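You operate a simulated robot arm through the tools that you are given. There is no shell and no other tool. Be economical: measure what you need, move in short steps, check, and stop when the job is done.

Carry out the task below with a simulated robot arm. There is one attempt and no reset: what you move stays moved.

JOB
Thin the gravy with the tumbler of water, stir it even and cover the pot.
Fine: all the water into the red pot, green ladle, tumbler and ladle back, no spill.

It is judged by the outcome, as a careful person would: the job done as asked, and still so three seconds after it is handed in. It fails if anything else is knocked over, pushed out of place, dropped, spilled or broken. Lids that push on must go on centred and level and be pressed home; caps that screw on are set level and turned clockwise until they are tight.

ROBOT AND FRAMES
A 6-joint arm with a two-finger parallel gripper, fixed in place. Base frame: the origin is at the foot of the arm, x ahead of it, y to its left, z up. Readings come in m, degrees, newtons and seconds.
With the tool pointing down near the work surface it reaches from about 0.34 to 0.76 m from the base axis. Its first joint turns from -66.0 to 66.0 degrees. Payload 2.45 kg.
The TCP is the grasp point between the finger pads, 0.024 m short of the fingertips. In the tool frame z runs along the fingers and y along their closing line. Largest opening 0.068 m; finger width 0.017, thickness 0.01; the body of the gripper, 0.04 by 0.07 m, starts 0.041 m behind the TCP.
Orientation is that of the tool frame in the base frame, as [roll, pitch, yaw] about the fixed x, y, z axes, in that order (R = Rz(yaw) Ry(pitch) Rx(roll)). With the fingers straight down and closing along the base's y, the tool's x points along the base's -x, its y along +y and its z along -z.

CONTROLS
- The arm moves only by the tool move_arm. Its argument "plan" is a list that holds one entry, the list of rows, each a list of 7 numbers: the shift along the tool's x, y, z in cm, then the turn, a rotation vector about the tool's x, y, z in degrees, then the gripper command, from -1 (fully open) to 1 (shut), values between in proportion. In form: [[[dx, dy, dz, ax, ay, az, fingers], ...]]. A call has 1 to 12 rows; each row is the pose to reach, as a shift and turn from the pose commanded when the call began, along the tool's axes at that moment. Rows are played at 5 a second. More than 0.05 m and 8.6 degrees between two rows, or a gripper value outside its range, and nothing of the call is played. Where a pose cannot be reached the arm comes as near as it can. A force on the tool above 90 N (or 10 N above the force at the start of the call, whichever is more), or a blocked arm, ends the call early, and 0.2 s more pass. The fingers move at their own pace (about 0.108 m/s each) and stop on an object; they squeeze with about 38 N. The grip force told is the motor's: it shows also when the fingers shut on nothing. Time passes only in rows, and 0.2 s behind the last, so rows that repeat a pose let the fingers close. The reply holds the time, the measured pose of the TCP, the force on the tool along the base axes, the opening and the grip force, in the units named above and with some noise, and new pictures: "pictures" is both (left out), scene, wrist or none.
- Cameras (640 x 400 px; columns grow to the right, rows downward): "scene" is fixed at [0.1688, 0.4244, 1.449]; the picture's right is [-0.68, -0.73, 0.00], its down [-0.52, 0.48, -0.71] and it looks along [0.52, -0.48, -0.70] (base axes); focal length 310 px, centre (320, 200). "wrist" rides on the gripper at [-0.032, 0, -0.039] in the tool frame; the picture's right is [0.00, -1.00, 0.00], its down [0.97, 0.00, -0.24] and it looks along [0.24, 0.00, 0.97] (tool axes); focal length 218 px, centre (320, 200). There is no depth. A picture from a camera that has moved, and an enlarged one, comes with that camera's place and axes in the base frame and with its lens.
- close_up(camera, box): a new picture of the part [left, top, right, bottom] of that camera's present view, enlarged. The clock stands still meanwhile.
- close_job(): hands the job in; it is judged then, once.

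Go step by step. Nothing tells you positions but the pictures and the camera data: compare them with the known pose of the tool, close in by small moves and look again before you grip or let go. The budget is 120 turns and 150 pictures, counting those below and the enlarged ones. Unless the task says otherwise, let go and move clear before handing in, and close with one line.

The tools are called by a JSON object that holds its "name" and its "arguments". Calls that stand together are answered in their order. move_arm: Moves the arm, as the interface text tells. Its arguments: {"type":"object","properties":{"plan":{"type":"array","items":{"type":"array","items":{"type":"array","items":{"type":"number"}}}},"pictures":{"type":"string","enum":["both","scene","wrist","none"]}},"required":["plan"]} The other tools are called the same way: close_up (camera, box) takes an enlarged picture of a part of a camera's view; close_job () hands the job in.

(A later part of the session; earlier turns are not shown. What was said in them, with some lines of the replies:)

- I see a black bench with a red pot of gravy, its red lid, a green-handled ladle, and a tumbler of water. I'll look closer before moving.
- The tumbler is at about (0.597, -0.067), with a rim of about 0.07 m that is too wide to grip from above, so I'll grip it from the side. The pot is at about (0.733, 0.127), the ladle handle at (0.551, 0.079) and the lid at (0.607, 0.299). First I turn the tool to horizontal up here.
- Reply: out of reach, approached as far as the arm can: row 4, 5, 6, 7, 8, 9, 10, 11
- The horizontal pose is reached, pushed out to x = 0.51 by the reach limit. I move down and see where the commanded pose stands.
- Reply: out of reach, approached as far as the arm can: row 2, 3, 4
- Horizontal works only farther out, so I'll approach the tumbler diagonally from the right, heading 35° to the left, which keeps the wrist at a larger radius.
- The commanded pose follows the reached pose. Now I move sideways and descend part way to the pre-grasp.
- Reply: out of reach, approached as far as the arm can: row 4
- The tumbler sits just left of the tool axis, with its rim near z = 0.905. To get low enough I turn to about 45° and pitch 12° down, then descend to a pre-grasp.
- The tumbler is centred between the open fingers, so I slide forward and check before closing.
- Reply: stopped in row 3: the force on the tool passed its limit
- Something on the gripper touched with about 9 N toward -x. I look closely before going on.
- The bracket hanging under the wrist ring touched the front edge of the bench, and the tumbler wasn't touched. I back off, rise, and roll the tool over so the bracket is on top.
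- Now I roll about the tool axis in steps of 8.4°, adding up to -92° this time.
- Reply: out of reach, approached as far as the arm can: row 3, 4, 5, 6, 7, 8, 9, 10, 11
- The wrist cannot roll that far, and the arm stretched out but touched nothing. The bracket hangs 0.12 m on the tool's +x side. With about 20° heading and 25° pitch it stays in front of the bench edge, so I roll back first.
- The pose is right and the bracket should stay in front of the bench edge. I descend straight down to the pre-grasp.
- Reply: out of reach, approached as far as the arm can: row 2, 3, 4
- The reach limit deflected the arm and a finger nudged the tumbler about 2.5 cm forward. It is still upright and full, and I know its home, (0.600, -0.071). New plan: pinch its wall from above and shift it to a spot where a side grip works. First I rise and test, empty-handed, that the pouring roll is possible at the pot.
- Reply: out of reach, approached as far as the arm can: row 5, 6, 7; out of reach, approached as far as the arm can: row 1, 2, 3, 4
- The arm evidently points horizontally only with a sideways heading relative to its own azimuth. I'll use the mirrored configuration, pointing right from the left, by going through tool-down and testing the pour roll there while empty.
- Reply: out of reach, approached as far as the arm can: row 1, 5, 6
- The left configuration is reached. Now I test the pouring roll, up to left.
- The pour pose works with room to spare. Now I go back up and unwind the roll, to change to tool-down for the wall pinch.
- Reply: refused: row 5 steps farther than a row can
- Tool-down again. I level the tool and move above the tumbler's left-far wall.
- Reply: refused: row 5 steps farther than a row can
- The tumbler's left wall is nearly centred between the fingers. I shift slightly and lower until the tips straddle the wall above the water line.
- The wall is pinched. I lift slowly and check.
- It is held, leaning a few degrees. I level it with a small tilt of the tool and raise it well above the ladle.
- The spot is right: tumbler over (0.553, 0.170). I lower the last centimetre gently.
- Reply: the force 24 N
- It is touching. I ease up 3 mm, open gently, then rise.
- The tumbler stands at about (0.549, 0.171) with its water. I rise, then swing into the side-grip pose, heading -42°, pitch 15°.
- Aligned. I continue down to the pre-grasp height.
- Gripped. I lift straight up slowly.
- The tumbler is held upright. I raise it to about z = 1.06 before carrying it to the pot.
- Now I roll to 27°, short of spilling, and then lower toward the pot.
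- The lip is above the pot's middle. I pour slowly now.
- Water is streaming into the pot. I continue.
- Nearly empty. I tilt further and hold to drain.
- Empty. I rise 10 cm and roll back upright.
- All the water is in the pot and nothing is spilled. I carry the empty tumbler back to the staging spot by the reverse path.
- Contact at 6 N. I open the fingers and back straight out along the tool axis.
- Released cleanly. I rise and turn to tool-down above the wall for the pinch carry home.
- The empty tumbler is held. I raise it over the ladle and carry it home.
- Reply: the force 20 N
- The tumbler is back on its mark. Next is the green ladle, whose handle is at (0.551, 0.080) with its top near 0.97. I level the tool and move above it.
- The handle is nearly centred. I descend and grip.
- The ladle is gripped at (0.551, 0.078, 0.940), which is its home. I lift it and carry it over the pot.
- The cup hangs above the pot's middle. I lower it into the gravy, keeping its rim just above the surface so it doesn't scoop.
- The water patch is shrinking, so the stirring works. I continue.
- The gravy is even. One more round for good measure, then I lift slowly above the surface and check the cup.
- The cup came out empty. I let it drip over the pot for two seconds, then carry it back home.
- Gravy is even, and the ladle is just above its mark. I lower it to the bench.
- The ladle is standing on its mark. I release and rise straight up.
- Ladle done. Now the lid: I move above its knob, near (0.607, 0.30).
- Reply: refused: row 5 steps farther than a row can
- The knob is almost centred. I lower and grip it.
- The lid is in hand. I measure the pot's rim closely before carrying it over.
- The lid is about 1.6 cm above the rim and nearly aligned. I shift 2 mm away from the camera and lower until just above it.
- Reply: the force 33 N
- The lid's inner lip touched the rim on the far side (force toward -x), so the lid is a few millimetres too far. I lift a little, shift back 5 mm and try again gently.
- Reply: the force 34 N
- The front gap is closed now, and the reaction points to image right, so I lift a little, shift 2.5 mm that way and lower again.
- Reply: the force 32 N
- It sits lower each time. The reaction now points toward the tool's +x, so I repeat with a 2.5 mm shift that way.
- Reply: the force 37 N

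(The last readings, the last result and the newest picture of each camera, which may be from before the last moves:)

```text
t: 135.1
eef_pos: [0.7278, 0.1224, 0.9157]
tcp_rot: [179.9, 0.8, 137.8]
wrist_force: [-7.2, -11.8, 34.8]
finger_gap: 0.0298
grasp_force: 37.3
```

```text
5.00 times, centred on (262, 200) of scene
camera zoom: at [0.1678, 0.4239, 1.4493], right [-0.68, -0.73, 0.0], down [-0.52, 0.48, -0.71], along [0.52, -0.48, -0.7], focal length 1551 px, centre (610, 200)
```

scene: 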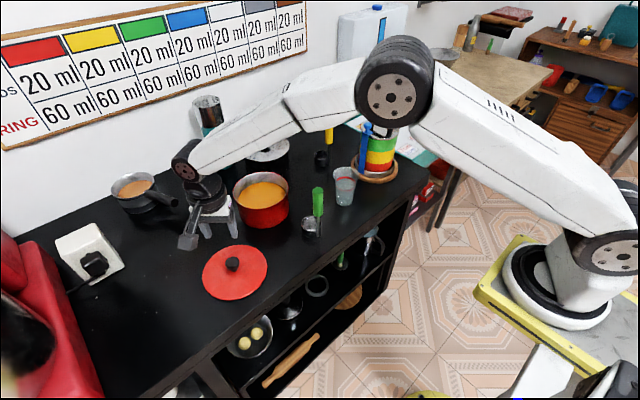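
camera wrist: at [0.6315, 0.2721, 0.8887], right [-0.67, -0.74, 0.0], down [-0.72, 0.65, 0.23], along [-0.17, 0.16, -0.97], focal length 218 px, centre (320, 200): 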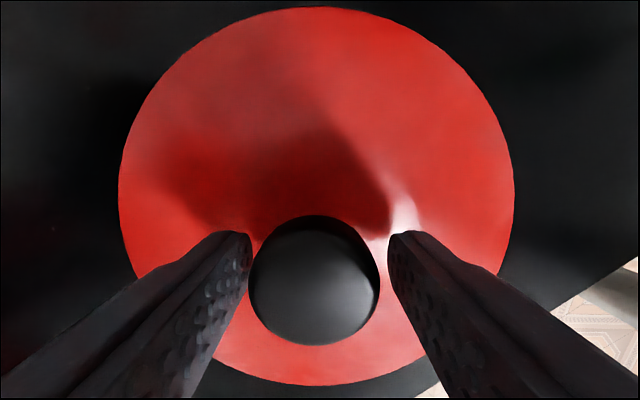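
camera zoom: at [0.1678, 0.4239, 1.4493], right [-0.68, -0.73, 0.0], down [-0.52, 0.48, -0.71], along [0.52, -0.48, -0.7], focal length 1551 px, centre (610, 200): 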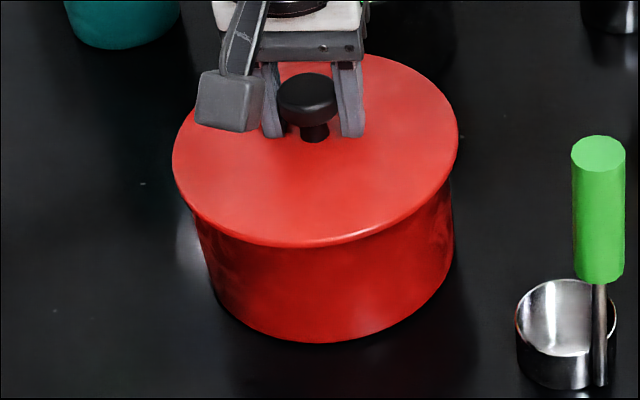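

The lid looks down on the rim now, and the gripper is only sliding on the knob. I release, rise and inspect.

{"name": "move_arm", "arguments": {"plan": [[[0, 0, -0.3, 0, 0, 0, 0.6], [0, 0, -0.3, 0, 0, 0, 0], [0, 0, -0.3, 0, 0, 0, -0.3], [0, 0, -0.3, 0, 0, 0, -0.3], [0, 0, -3, 0, 0, 0, -0.3], [0, 0, -6.5, 0, 0, 0, -0.3], [0, 0, -9, 0, 0, 0, -0.3]]], "pictures": "wrist"}}

{"name": "close_up", "arguments": {"camera": "scene", "box": [222, 160, 302, 240]}}

```text
t: 136.7
eef_pos: [0.7232, 0.1238, 1.0008]
tcp_rot: [-179.9, 0.4, 137.9]
wrist_force: [0.6, 0.2, -0.2]
finger_gap: 0.0443
grasp_force: 0.1
camera wrist: at [0.7486, 0.1015, 1.0403], right [-0.67, -0.74, 0.0], down [-0.72, 0.65, 0.23], along [-0.17, 0.15, -0.97], focal length 218 px, centre (320, 200)
```

wrist: 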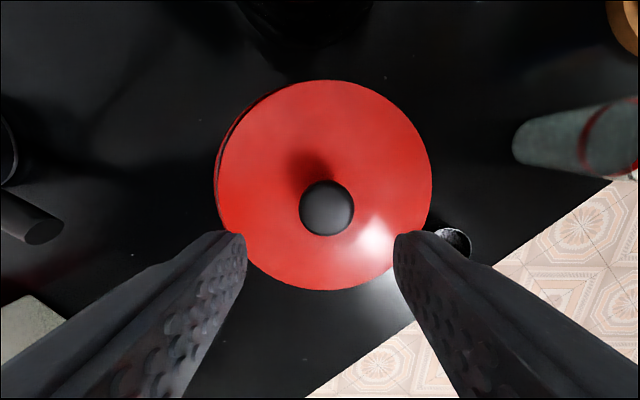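

```text
5.00 times, centred on (262, 200) of scene
camera zoom: at [0.1688, 0.4244, 1.449], right [-0.68, -0.73, 0.0], down [-0.52, 0.48, -0.71], along [0.52, -0.48, -0.7], focal length 1551 px, centre (610, 200)
```

zoom: 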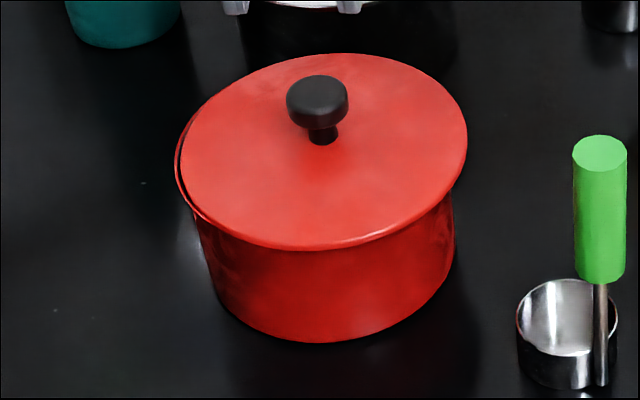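

The lid slipped about 5 mm to image right on release, so it is not centred. I regrip the knob to reseat it, aiming for a pot centre of about (0.725, 0.125).

{"name": "move_arm", "arguments": {"plan": [[[0.33, -0.35, 3, 0, 0, 0, -0.3], [0.33, -0.35, 6.5, 0, 0, 0, -0.3], [0.33, -0.35, 8.9, 0, 0, 0, -0.3], [0.33, -0.35, 8.9, 0, 0, 0, 0.5], [0.33, -0.35, 8.9, 0, 0, 0, 1], [0.33, -0.35, 8.9, 0, 0, 0, 1], [0.33, -0.35, 8.4, 0, 0, 0, 1], [0.33, -0.35, 7.4, 0, 0, 0, 1]]], "pictures": "none"}}

{"name": "close_up", "arguments": {"camera": "scene", "box": [222, 160, 302, 240]}}

```text
t: 138.5
eef_pos: [0.7178, 0.1236, 0.9257]
tcp_rot: [-179.7, 0.2, 137.9]
wrist_force: [-0.7, -0.1, -1.3]
finger_gap: 0.0296
grasp_force: 37.9
```

```text
5.00 times, centred on (262, 200) of scene
camera zoom: at [0.1689, 0.4244, 1.449], right [-0.68, -0.73, 0.0], down [-0.52, 0.48, -0.71], along [0.52, -0.48, -0.7], focal length 1551 px, centre (610, 200)
```

zoom: 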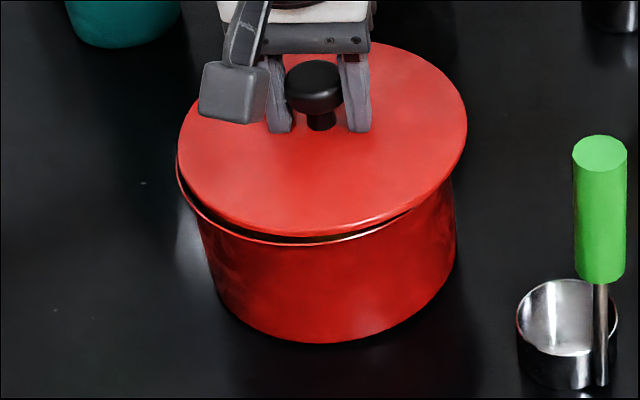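

{"name": "move_arm", "arguments": {"plan": [[[0, 0, -0.4, 0, 0, 0, 1], [-0.6, 0.55, -0.4, 0, 0, 0, 1], [-0.6, 0.55, -0.2, 0, 0, 0, 1]]], "pictures": "none"}}

{"name": "close_up", "arguments": {"camera": "scene", "box": [222, 160, 302, 240]}}

```text
t: 139.3
eef_pos: [0.7284, 0.124, 0.9294]
tcp_rot: [-179.9, 0.5, 138.0]
wrist_force: [0.2, -1.1, -1.5]
finger_gap: 0.0298
grasp_force: 37.6
```

```text
5.00 times, centred on (262, 200) of scene
camera zoom: at [0.1689, 0.4244, 1.449], right [-0.68, -0.73, 0.0], down [-0.52, 0.48, -0.71], along [0.52, -0.48, -0.7], focal length 1551 px, centre (610, 200)
```

zoom: 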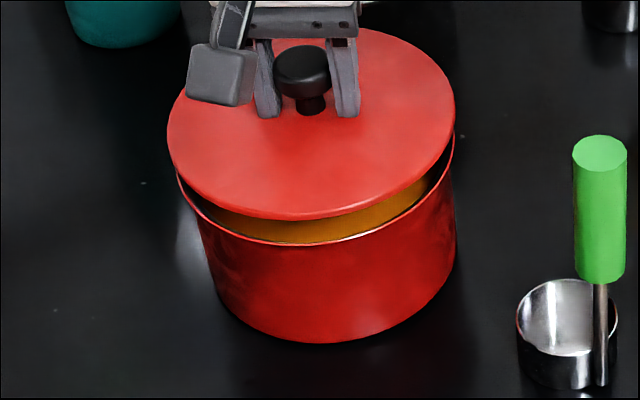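

{"name": "move_arm", "arguments": {"plan": [[[0.2, 0, 0.5, 0, 0, 0, 1], [0.2, 0, 0.9, 0, 0, 0, 1], [0.2, 0, 1.2, 0, 0, 0, 1]]], "pictures": "none"}}

{"name": "close_up", "arguments": {"camera": "scene", "box": [222, 160, 302, 240]}}

```text
t: 140.1
eef_pos: [0.7281, 0.1248, 0.9165]
tcp_rot: [-179.9, 0.5, 137.8]
wrist_force: [0.0, -0.2, -1.3]
finger_gap: 0.0298
grasp_force: 37.7
```

```text
5.00 times, centred on (262, 200) of scene
camera zoom: at [0.1689, 0.4244, 1.449], right [-0.68, -0.73, 0.0], down [-0.52, 0.48, -0.71], along [0.52, -0.48, -0.7], focal length 1551 px, centre (610, 200)
```

zoom: 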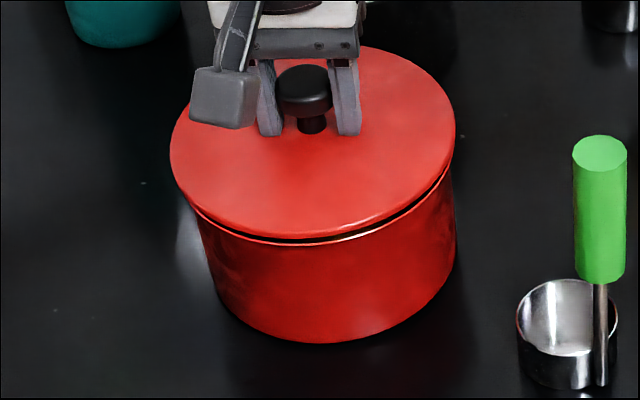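

{"name": "move_arm", "arguments": {"plan": [[[0.05, -0.08, 0.2, 0, 0, 0, 1], [0.05, -0.08, 0.4, 0, 0, 0, 1]]], "pictures": "none"}}

{"name": "move_arm", "arguments": {"plan": [[[0, 0, 0.2, 0, 0, 0, 1], [0, 0, 0.3, 0, 0, 0, 1]]], "pictures": "none"}}

{"name": "close_up", "arguments": {"camera": "scene", "box": [222, 160, 302, 240]}}

```text
t: 140.7
eef_pos: [0.7279, 0.1253, 0.9155]
tcp_rot: [179.8, 0.6, 137.9]
wrist_force: [-5.3, -1.9, 14.5]
finger_gap: 0.0294
grasp_force: 37.8
```

```text
t: 141.3
eef_pos: [0.7275, 0.1243, 0.9147]
tcp_rot: [179.7, 0.7, 137.8]
wrist_force: [-13.9, -6.7, 39.8]
finger_gap: 0.03
grasp_force: 37.6
```

```text
5.00 times, centred on (262, 200) of scene
camera zoom: at [0.1675, 0.4241, 1.4493], right [-0.68, -0.73, 0.0], down [-0.52, 0.48, -0.71], along [0.52, -0.48, -0.7], focal length 1551 px, centre (610, 200)
```

zoom: 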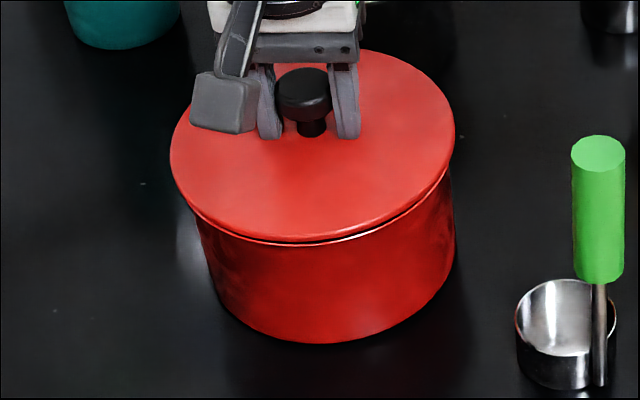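

Contact on the left-far side, with a front gap remaining. I ease off, shift 2 mm to image right and lower again.

{"name": "move_arm", "arguments": {"plan": [[[0, 0, -0.35, 0, 0, 0, 1], [0.1, -0.2, -0.35, 0, 0, 0, 1], [0.1, -0.2, -0.1, 0, 0, 0, 1], [0.1, -0.2, 0.1, 0, 0, 0, 1], [0.1, -0.2, 0.25, 0, 0, 0, 1]]], "pictures": "none"}}

{"name": "close_up", "arguments": {"camera": "scene", "box": [222, 160, 302, 240]}}

```text
t: 142.5
eef_pos: [0.7262, 0.1245, 0.9162]
tcp_rot: [179.6, 0.8, 137.9]
wrist_force: [-18.0, 1.9, 48.9]
finger_gap: 0.0299
grasp_force: 37.9
```

```text
5.00 times, centred on (262, 200) of scene
camera zoom: at [0.1672, 0.4243, 1.4493], right [-0.68, -0.73, 0.0], down [-0.52, 0.48, -0.71], along [0.52, -0.48, -0.7], focal length 1551 px, centre (610, 200)
```

zoom: 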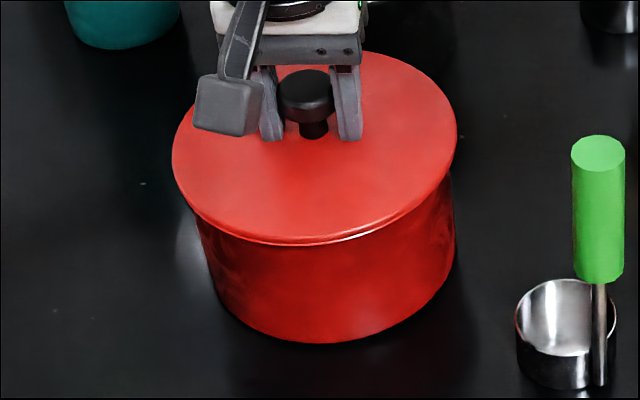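

The gap is nearly closed. I unload the pressure first, then release gently so nothing springs sideways, and look from above.

{"name": "move_arm", "arguments": {"plan": [[[0, 0, -0.2, 0, 0, 0, 1], [0, 0, -0.3, 0, 0, 0, 1], [0, 0, -0.3, 0, 0, 0, 1]]], "pictures": "none"}}

```text
t: 143.3
eef_pos: [0.7243, 0.124, 0.915]
tcp_rot: [179.6, 0.8, 137.8]
wrist_force: [-6.2, 7.0, 34.3]
finger_gap: 0.0298
grasp_force: 38.5
```

{"name": "move_arm", "arguments": {"plan": [[[0, 0, -0.3, 0, 0, 0, 1], [0, 0, -0.5, 0, 0, 0, 1], [0, 0, -0.5, 0, 0, 0, 1]]], "pictures": "none"}}

```text
t: 144.1
eef_pos: [0.7244, 0.1216, 0.9154]
tcp_rot: [-179.9, 0.4, 137.8]
wrist_force: [3.2, 0.4, 7.7]
finger_gap: 0.0299
grasp_force: 38.5
```

{"name": "move_arm", "arguments": {"plan": [[[0, 0, -0.1, 0, 0, 0, 1], [0, 0, -0.1, 0, 0, 0, 0.7], [0, 0, -0.1, 0, 0, 0, 0.3], [0, 0, -0.1, 0, 0, 0, -0.2], [0, 0, -0.1, 0, 0, 0, -0.3], [0, 0, -3, 0, 0, 0, -0.3], [0, 0, -7, 0, 0, 0, -0.3], [0, 0, -9, 0, 0, 0, -0.3]]], "pictures": "wrist"}}

{"name": "close_up", "arguments": {"camera": "scene", "box": [222, 160, 302, 240]}}

```text
t: 145.9
eef_pos: [0.7244, 0.1241, 1.0068]
tcp_rot: [-179.8, 0.3, 138.0]
wrist_force: [0.2, -0.2, 1.1]
finger_gap: 0.0442
grasp_force: 0.0
camera wrist: at [0.7481, 0.1011, 1.0469], right [-0.67, -0.74, 0.0], down [-0.72, 0.65, 0.23], along [-0.17, 0.15, -0.97], focal length 218 px, centre (320, 200)
```

wrist: 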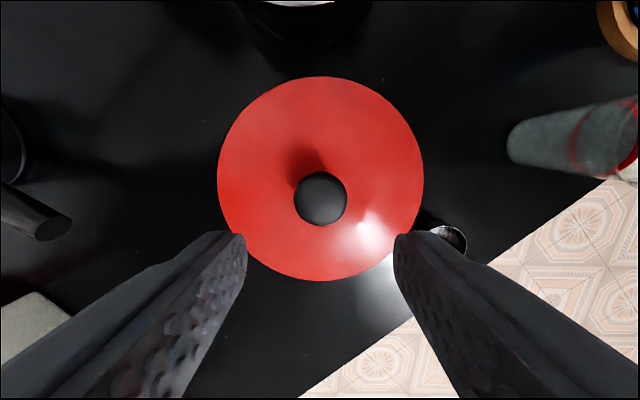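

```text
5.00 times, centred on (262, 200) of scene
camera zoom: at [0.1688, 0.4244, 1.449], right [-0.68, -0.73, 0.0], down [-0.52, 0.48, -0.71], along [0.52, -0.48, -0.7], focal length 1551 px, centre (610, 200)
```

zoom: 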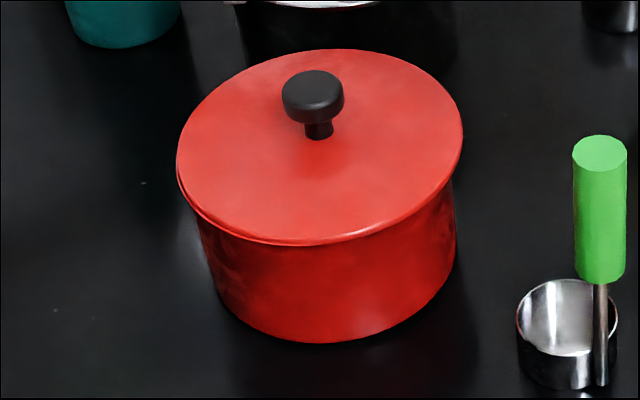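

The lid is off by only about 2 mm to the right and is not pressed home. I regrip the knob, nudge 2 mm left, then press down progressively.

{"name": "move_arm", "arguments": {"plan": [[[-0.2, 0, 3.5, 0, 0, 0, -0.3], [-0.2, 0, 7, 0, 0, 0, -0.3], [-0.2, 0, 9.3, 0, 0, 0, -0.3], [-0.2, 0, 9.3, 0, 0, 0, 0.5], [-0.2, 0, 9.3, 0, 0, 0, 1], [-0.2, 0, 9.3, 0, 0, 0, 1], [-0.2, 0.2, 9.3, 0, 0, 0, 1], [-0.2, 0.2, 9.6, 0, 0, 0, 1]]], "pictures": "none"}}

```text
t: 147.7
eef_pos: [0.727, 0.1235, 0.9147]
tcp_rot: [179.8, 0.8, 137.9]
wrist_force: [-17.6, -4.2, 43.5]
finger_gap: 0.03
grasp_force: 37.9
```

{"name": "close_up", "arguments": {"camera": "scene", "box": [226, 165, 296, 225]}}

```text
6.67 times, centred on (261, 195) of scene
camera zoom: at [0.1674, 0.4241, 1.4493], right [-0.68, -0.73, 0.0], down [-0.52, 0.48, -0.71], along [0.52, -0.48, -0.7], focal length 2068 px, centre (713, 233)
```

zoom: 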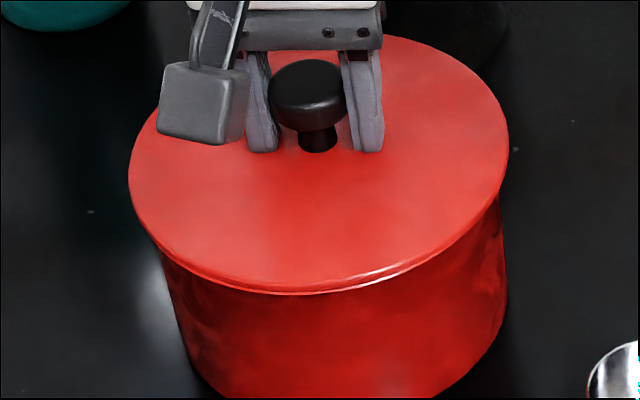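

Under pressure the lid sits concentric with the rim and nearly closed. I press harder to push it home.

{"name": "move_arm", "arguments": {"plan": [[[0, 0, 0.2, 0, 0, 0, 1], [0, 0, 0.4, 0, 0, 0, 1], [0, 0, 0.5, 0, 0, 0, 1], [0, 0, 0.5, 0, 0, 0, 1]]], "pictures": "none"}}

```text
t: 148.7
eef_pos: [0.7299, 0.1231, 0.9139]
tcp_rot: [179.5, 0.9, 137.8]
wrist_force: [-26.5, -4.5, 63.4]
finger_gap: 0.0298
grasp_force: 38.0
```

{"name": "move_arm", "arguments": {"plan": [[[0.15, -0.13, 0, 0, 0, 0, 1], [0.3, -0.27, 0, 0, 0, 0, 1], [0.4, -0.36, 0.1, 0, 0, 0, 1], [0.4, -0.36, 0.1, 0, 0, 0, 1]]], "pictures": "none"}}

```text
t: 149.7
eef_pos: [0.7287, 0.1231, 0.9142]
tcp_rot: [178.7, 1.5, 137.8]
wrist_force: [14.1, -4.8, 49.5]
finger_gap: 0.0302
grasp_force: 37.5
```

{"name": "move_arm", "arguments": {"plan": [[[-0.12, 0.1, -0.3, 0, 0, 0, 1], [-0.12, 0.1, -0.6, 0, 0, 0, 1], [-0.12, 0.1, -0.8, 0, 0, 0, 1], [-0.12, 0.1, -0.8, 0, 0, 0, 1]]], "pictures": "none"}}

```text
t: 150.7
eef_pos: [0.725, 0.1242, 0.9154]
tcp_rot: [179.6, 0.7, 137.9]
wrist_force: [10.4, 3.5, 24.9]
finger_gap: 0.0298
grasp_force: 38.2
```

{"name": "move_arm", "arguments": {"plan": [[[-0.1, 0.1, -0.2, 0, 0, 0, 1], [-0.1, 0.1, -0.45, 0, 0, 0, 1], [-0.1, 0.1, -0.45, 0, 0, 0, 1]]], "pictures": "none"}}

```text
t: 151.5
eef_pos: [0.7246, 0.1229, 0.9149]
tcp_rot: [-179.8, 0.4, 137.8]
wrist_force: [2.1, 4.3, 10.1]
finger_gap: 0.0297
grasp_force: 37.7
```

Loads are small now, so I release, rise and look.

{"name": "move_arm", "arguments": {"plan": [[[0, 0, -0.15, 0, 0, 0, 1], [0, 0, -0.15, 0, 0, 0, 0.7], [0, 0, -0.15, 0, 0, 0, 0.3], [0, 0, -0.15, 0, 0, 0, -0.2], [0, 0, -0.15, 0, 0, 0, -0.3], [0, 0, -3, 0, 0, 0, -0.3], [0, 0, -7, 0, 0, 0, -0.3], [0, 0, -9, 0, 0, 0, -0.3]]], "pictures": "none"}}

{"name": "close_up", "arguments": {"camera": "scene", "box": [222, 160, 302, 240]}}

```text
t: 153.3
eef_pos: [0.7253, 0.1221, 1.006]
tcp_rot: [-179.9, 0.4, 137.8]
wrist_force: [-0.9, 0.3, -0.2]
finger_gap: 0.0443
grasp_force: 0.1
```

```text
5.00 times, centred on (262, 200) of scene
camera zoom: at [0.1688, 0.4244, 1.449], right [-0.68, -0.73, 0.0], down [-0.52, 0.48, -0.71], along [0.52, -0.48, -0.7], focal length 1551 px, centre (610, 200)
```

zoom: 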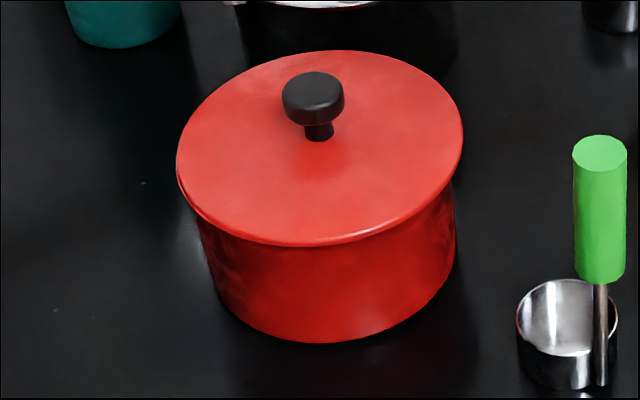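

The lid rests level on the rim (rim height is about 0.88), roughly 3 mm off centre. I regrip, lift a few millimetres, shift by that much and set it down lightly.

{"name": "move_arm", "arguments": {"plan": [[[0, 0, 3.5, 0, 0, 0, -0.3], [0, 0, 7, 0, 0, 0, -0.3], [0, 0, 8.8, 0, 0, 0, -0.3], [0, 0, 8.8, 0, 0, 0, 0.5], [0, 0, 8.8, 0, 0, 0, 1], [0, 0, 8.8, 0, 0, 0, 1], [0, 0, 8.2, 0, 0, 0, 1], [0.2, 0.27, 8.0, 0, 0, 0, 1], [0.2, 0.27, 8.3, 0, 0, 0, 1]]], "pictures": "none"}}

{"name": "close_up", "arguments": {"camera": "scene", "box": [222, 160, 302, 240]}}

```text
t: 155.3
eef_pos: [0.7267, 0.1256, 0.9234]
tcp_rot: [-179.9, 0.5, 137.7]
wrist_force: [0.3, 0.0, -0.7]
finger_gap: 0.0297
grasp_force: 37.6
```

```text
5.00 times, centred on (262, 200) of scene
camera zoom: at [0.1689, 0.4244, 1.449], right [-0.68, -0.73, 0.0], down [-0.52, 0.48, -0.71], along [0.52, -0.48, -0.7], focal length 1551 px, centre (610, 200)
```

zoom: 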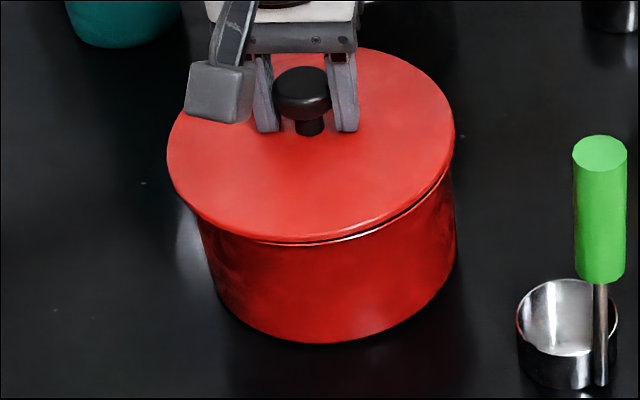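

{"name": "move_arm", "arguments": {"plan": [[[0.05, -0.1, 0.2, 0, 0, 0, 1], [0.05, -0.1, 0.4, 0, 0, 0, 1], [0.05, -0.1, 0.55, 0, 0, 0, 1]]], "pictures": "none"}}

```text
t: 156.1
eef_pos: [0.7243, 0.1276, 0.9185]
tcp_rot: [179.9, 0.5, 137.9]
wrist_force: [-5.6, -1.1, 11.5]
finger_gap: 0.0299
grasp_force: 38.2
```

Contact at (0.724, 0.128). I release and look.

{"name": "move_arm", "arguments": {"plan": [[[0.05, -0.05, -0.1, 0, 0, 0, 1], [0.05, -0.05, -0.1, 0, 0, 0, 0.7], [0.05, -0.05, -0.1, 0, 0, 0, 0.3], [0.05, -0.05, -0.1, 0, 0, 0, -0.2], [0.05, -0.05, -0.1, 0, 0, 0, -0.3], [0, 0, -3, 0, 0, 0, -0.3], [0, 0, -7, 0, 0, 0, -0.3]]], "pictures": "none"}}

{"name": "close_up", "arguments": {"camera": "scene", "box": [222, 160, 302, 240]}}

```text
t: 157.7
eef_pos: [0.7241, 0.1235, 0.9872]
tcp_rot: [-180.0, 0.4, 137.9]
wrist_force: [-0.1, 0.1, -0.6]
finger_gap: 0.0442
grasp_force: 0.0
```

```text
5.00 times, centred on (262, 200) of scene
camera zoom: at [0.1688, 0.4244, 1.449], right [-0.68, -0.73, 0.0], down [-0.52, 0.48, -0.71], along [0.52, -0.48, -0.7], focal length 1551 px, centre (610, 200)
```

zoom: 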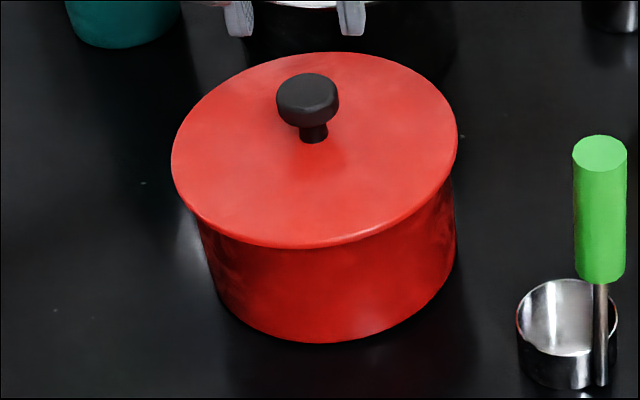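

The lid is now concentric and flush. I close the fingers and press lightly on the knob top to make sure it is home.

{"name": "move_arm", "arguments": {"plan": [[[0, 0, 0, 0, 0, 0, 1], [0, 0, 0, 0, 0, 0, 1], [0, 0, 1.5, 0, 0, 0, 1], [0, 0, 2.8, 0, 0, 0, 1]]], "pictures": "none"}}

{"name": "move_arm", "arguments": {"plan": [[[0, 0, 0.3, 0, 0, 0, 1], [0, 0, 0.6, 0, 0, 0, 1], [0, 0, 0.9, 0, 0, 0, 1]]], "pictures": "none"}}

```text
t: 158.7
eef_pos: [0.7243, 0.1248, 0.9593]
tcp_rot: [180.0, 0.6, 137.9]
wrist_force: [-0.9, 0.2, -0.5]
finger_gap: 0.0001
grasp_force: 23.8
```

```text
t: 159.5
eef_pos: [0.7246, 0.1255, 0.9499]
tcp_rot: [-179.8, 0.5, 137.8]
wrist_force: [0.3, 0.1, 0.1]
finger_gap: 0.0001
grasp_force: 23.7
```

{"name": "move_arm", "arguments": {"plan": [[[0, 0, 0.3, 0, 0, 0, 1], [0, 0, 0.6, 0, 0, 0, 1]]], "pictures": "none"}}

```text
t: 160.1
eef_pos: [0.7246, 0.1267, 0.9493]
tcp_rot: [179.6, 0.7, 138.0]
wrist_force: [-9.5, -2.9, 28.4]
finger_gap: 0.0001
grasp_force: 23.8
```

Contact at 28 N. One slightly firmer press, then I rise clear.

{"name": "move_arm", "arguments": {"plan": [[[0.1, -0.1, 0.2, 0, 0, 0, 1], [0.15, -0.15, 0.4, 0, 0, 0, 1], [0.15, -0.15, 0.4, 0, 0, 0, 1]]], "pictures": "none"}}

{"name": "move_arm", "arguments": {"plan": [[[0, 0, -0.8, 0, 0, 0, 1], [0, 0, -2, 0, 0, 0, 1], [0, 0, -5, 0, 0, 0, 1], [0, 0, -9, 0, 0, 0, 0], [0, 0, -13, 0, 0, 0, -1], [3, 0, -15, 0, 0, 0, -1]]], "pictures": "scene"}}

{"name": "close_up", "arguments": {"camera": "scene", "box": [222, 160, 302, 240]}}

```text
t: 160.9
eef_pos: [0.7252, 0.1267, 0.9494]
tcp_rot: [179.4, 1.0, 137.8]
wrist_force: [-7.5, -2.8, 48.0]
finger_gap: 0.0
grasp_force: 23.5
```

```text
t: 162.3
eef_pos: [0.6987, 0.1461, 1.0898]
tcp_rot: [-179.8, 0.4, 137.8]
wrist_force: [-0.4, -0.3, 0.8]
finger_gap: 0.068
grasp_force: 0.2
```

scene: 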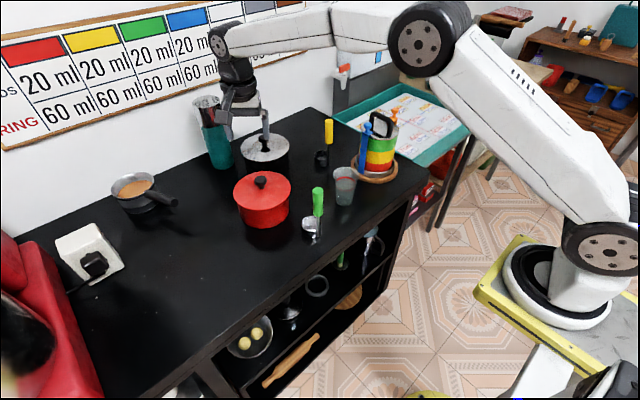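

```text
5.00 times, centred on (262, 200) of scene
camera zoom: at [0.1689, 0.4244, 1.449], right [-0.68, -0.73, 0.0], down [-0.52, 0.48, -0.71], along [0.52, -0.48, -0.7], focal length 1551 px, centre (610, 200)
```

zoom: 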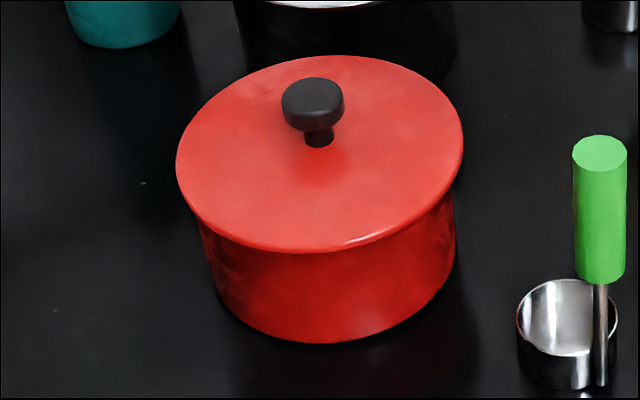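

The press dragged the lid about 3 mm off centre again. I regrip once more, re-centre to the previous good position and release without pressing.

{"name": "move_arm", "arguments": {"plan": [[[-2.85, -0.1, 3, 0, 0, 0, -0.3], [-2.85, -0.1, 7.5, 0, 0, 0, -0.3], [-2.85, -0.1, 12, 0, 0, 0, -0.3], [-2.85, -0.1, 15.5, 0, 0, 0, -0.3], [-2.85, -0.1, 17.1, 0, 0, 0, -0.3], [-2.85, -0.1, 17.1, 0, 0, 0, 0.5], [-2.85, -0.1, 17.1, 0, 0, 0, 1], [-2.85, -0.1, 17.1, 0, 0, 0, 1], [-2.85, -0.1, 16.5, 0, 0, 0, 1], [-3.15, 0.15, 16.3, 0, 0, 0, 1], [-3.15, 0.15, 16.7, 0, 0, 0, 1], [-3.15, 0.15, 16.9, 0, 0, 0, 1]]], "pictures": "none"}}

{"name": "close_up", "arguments": {"camera": "scene", "box": [222, 160, 302, 240]}}

```text
t: 164.9
eef_pos: [0.7232, 0.1278, 0.9209]
tcp_rot: [-179.9, 0.4, 137.9]
wrist_force: [0.0, 0.2, -1.3]
finger_gap: 0.0297
grasp_force: 36.9
```

```text
5.00 times, centred on (262, 200) of scene
camera zoom: at [0.1689, 0.4244, 1.449], right [-0.68, -0.73, 0.0], down [-0.52, 0.48, -0.71], along [0.52, -0.48, -0.7], focal length 1551 px, centre (610, 200)
```

zoom: 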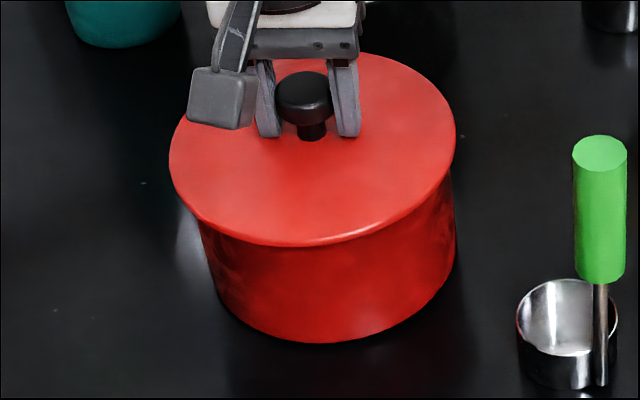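

Nearly exact. I lower the last 2 mm with a 1 mm correction and release.

{"name": "move_arm", "arguments": {"plan": [[[0, -0.07, 0.1, 0, 0, 0, 1], [0, -0.07, 0.25, 0, 0, 0, 1], [0, -0.07, 0.25, 0, 0, 0, 1]]], "pictures": "none"}}

```text
t: 165.7
eef_pos: [0.7239, 0.1262, 0.9198]
tcp_rot: [179.9, 0.5, 137.9]
wrist_force: [0.5, 2.0, 4.2]
finger_gap: 0.0297
grasp_force: 37.9
```

{"name": "move_arm", "arguments": {"plan": [[[0, 0, 0.2, 0, 0, 0, 1], [0.1, -0.1, 0.4, 0, 0, 0, 1], [0, 0, 0.1, 0, 0, 0, 1], [0, 0, 0, 0, 0, 0, 1], [0, 0, 0, 0, 0, 0, 0.7], [0, 0, 0, 0, 0, 0, 0.3], [0, 0, 0, 0, 0, 0, -0.2], [0, 0, 0, 0, 0, 0, -0.4], [0, 0, -3, 0, 0, 0, -0.4], [0, 0, -7, 0, 0, 0, -0.4], [0, 0, -11, 0, 0, 0, -0.4]]], "pictures": "none"}}

{"name": "close_up", "arguments": {"camera": "scene", "box": [222, 160, 302, 240]}}

```text
t: 168.1
eef_pos: [0.7235, 0.1272, 1.0296]
tcp_rot: [-179.9, 0.5, 137.8]
wrist_force: [-0.1, -0.7, -0.1]
finger_gap: 0.0478
grasp_force: 0.1
```

```text
5.00 times, centred on (262, 200) of scene
camera zoom: at [0.1688, 0.4244, 1.449], right [-0.68, -0.73, 0.0], down [-0.52, 0.48, -0.71], along [0.52, -0.48, -0.7], focal length 1551 px, centre (610, 200)
```

zoom: 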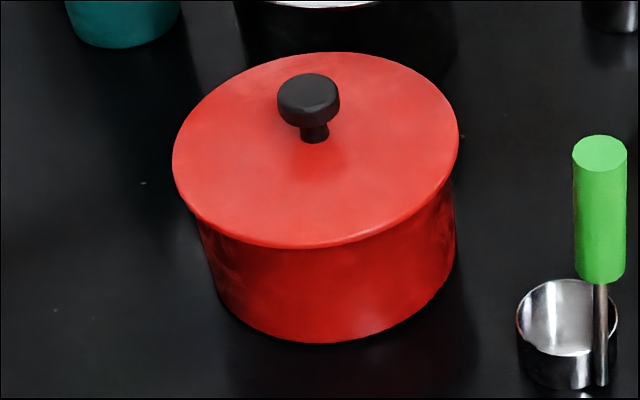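

The lid is centred, level and flush on the pot, and the tumbler and ladle are on their marks. I move clear and hand in.

{"name": "move_arm", "arguments": {"plan": [[[1, 0, -3, 0, 0, 0, -0.4], [3, 0, -7, 0, 0, 0, -0.4], [6, 0, -9, 0, 0, 0, -0.4], [6, 0, -9, 0, 0, 0, -0.4], [6, 0, -9, 0, 0, 0, -0.4]]], "pictures": "scene"}}

```text
t: 169.3
eef_pos: [0.6786, 0.1673, 1.1199]
tcp_rot: [-180.0, 0.5, 137.9]
wrist_force: [-0.8, 0.4, -0.2]
finger_gap: 0.0477
grasp_force: 0.0
```

scene: 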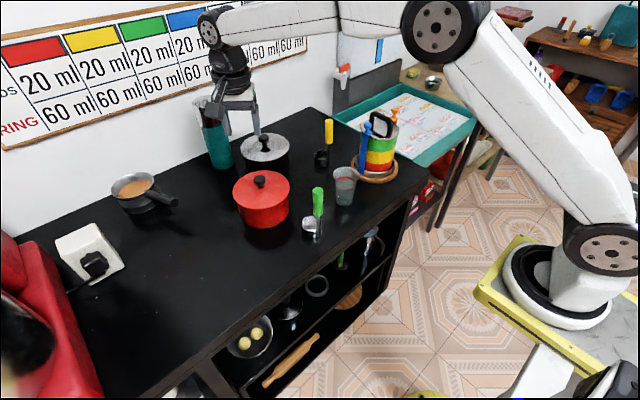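

Everything is in place and the arm is clear, so I'm handing in.

{"name": "close_job", "arguments": {}}

```text
The job is handed in.
```

The gravy is thinned with all the water and stirred even, the lid is centred and level on the red pot, the tumbler and green ladle are back on their marks, and I saw no spill; along the way the pot shifted about 5 mm, and I nudged the tumbler but put it back.
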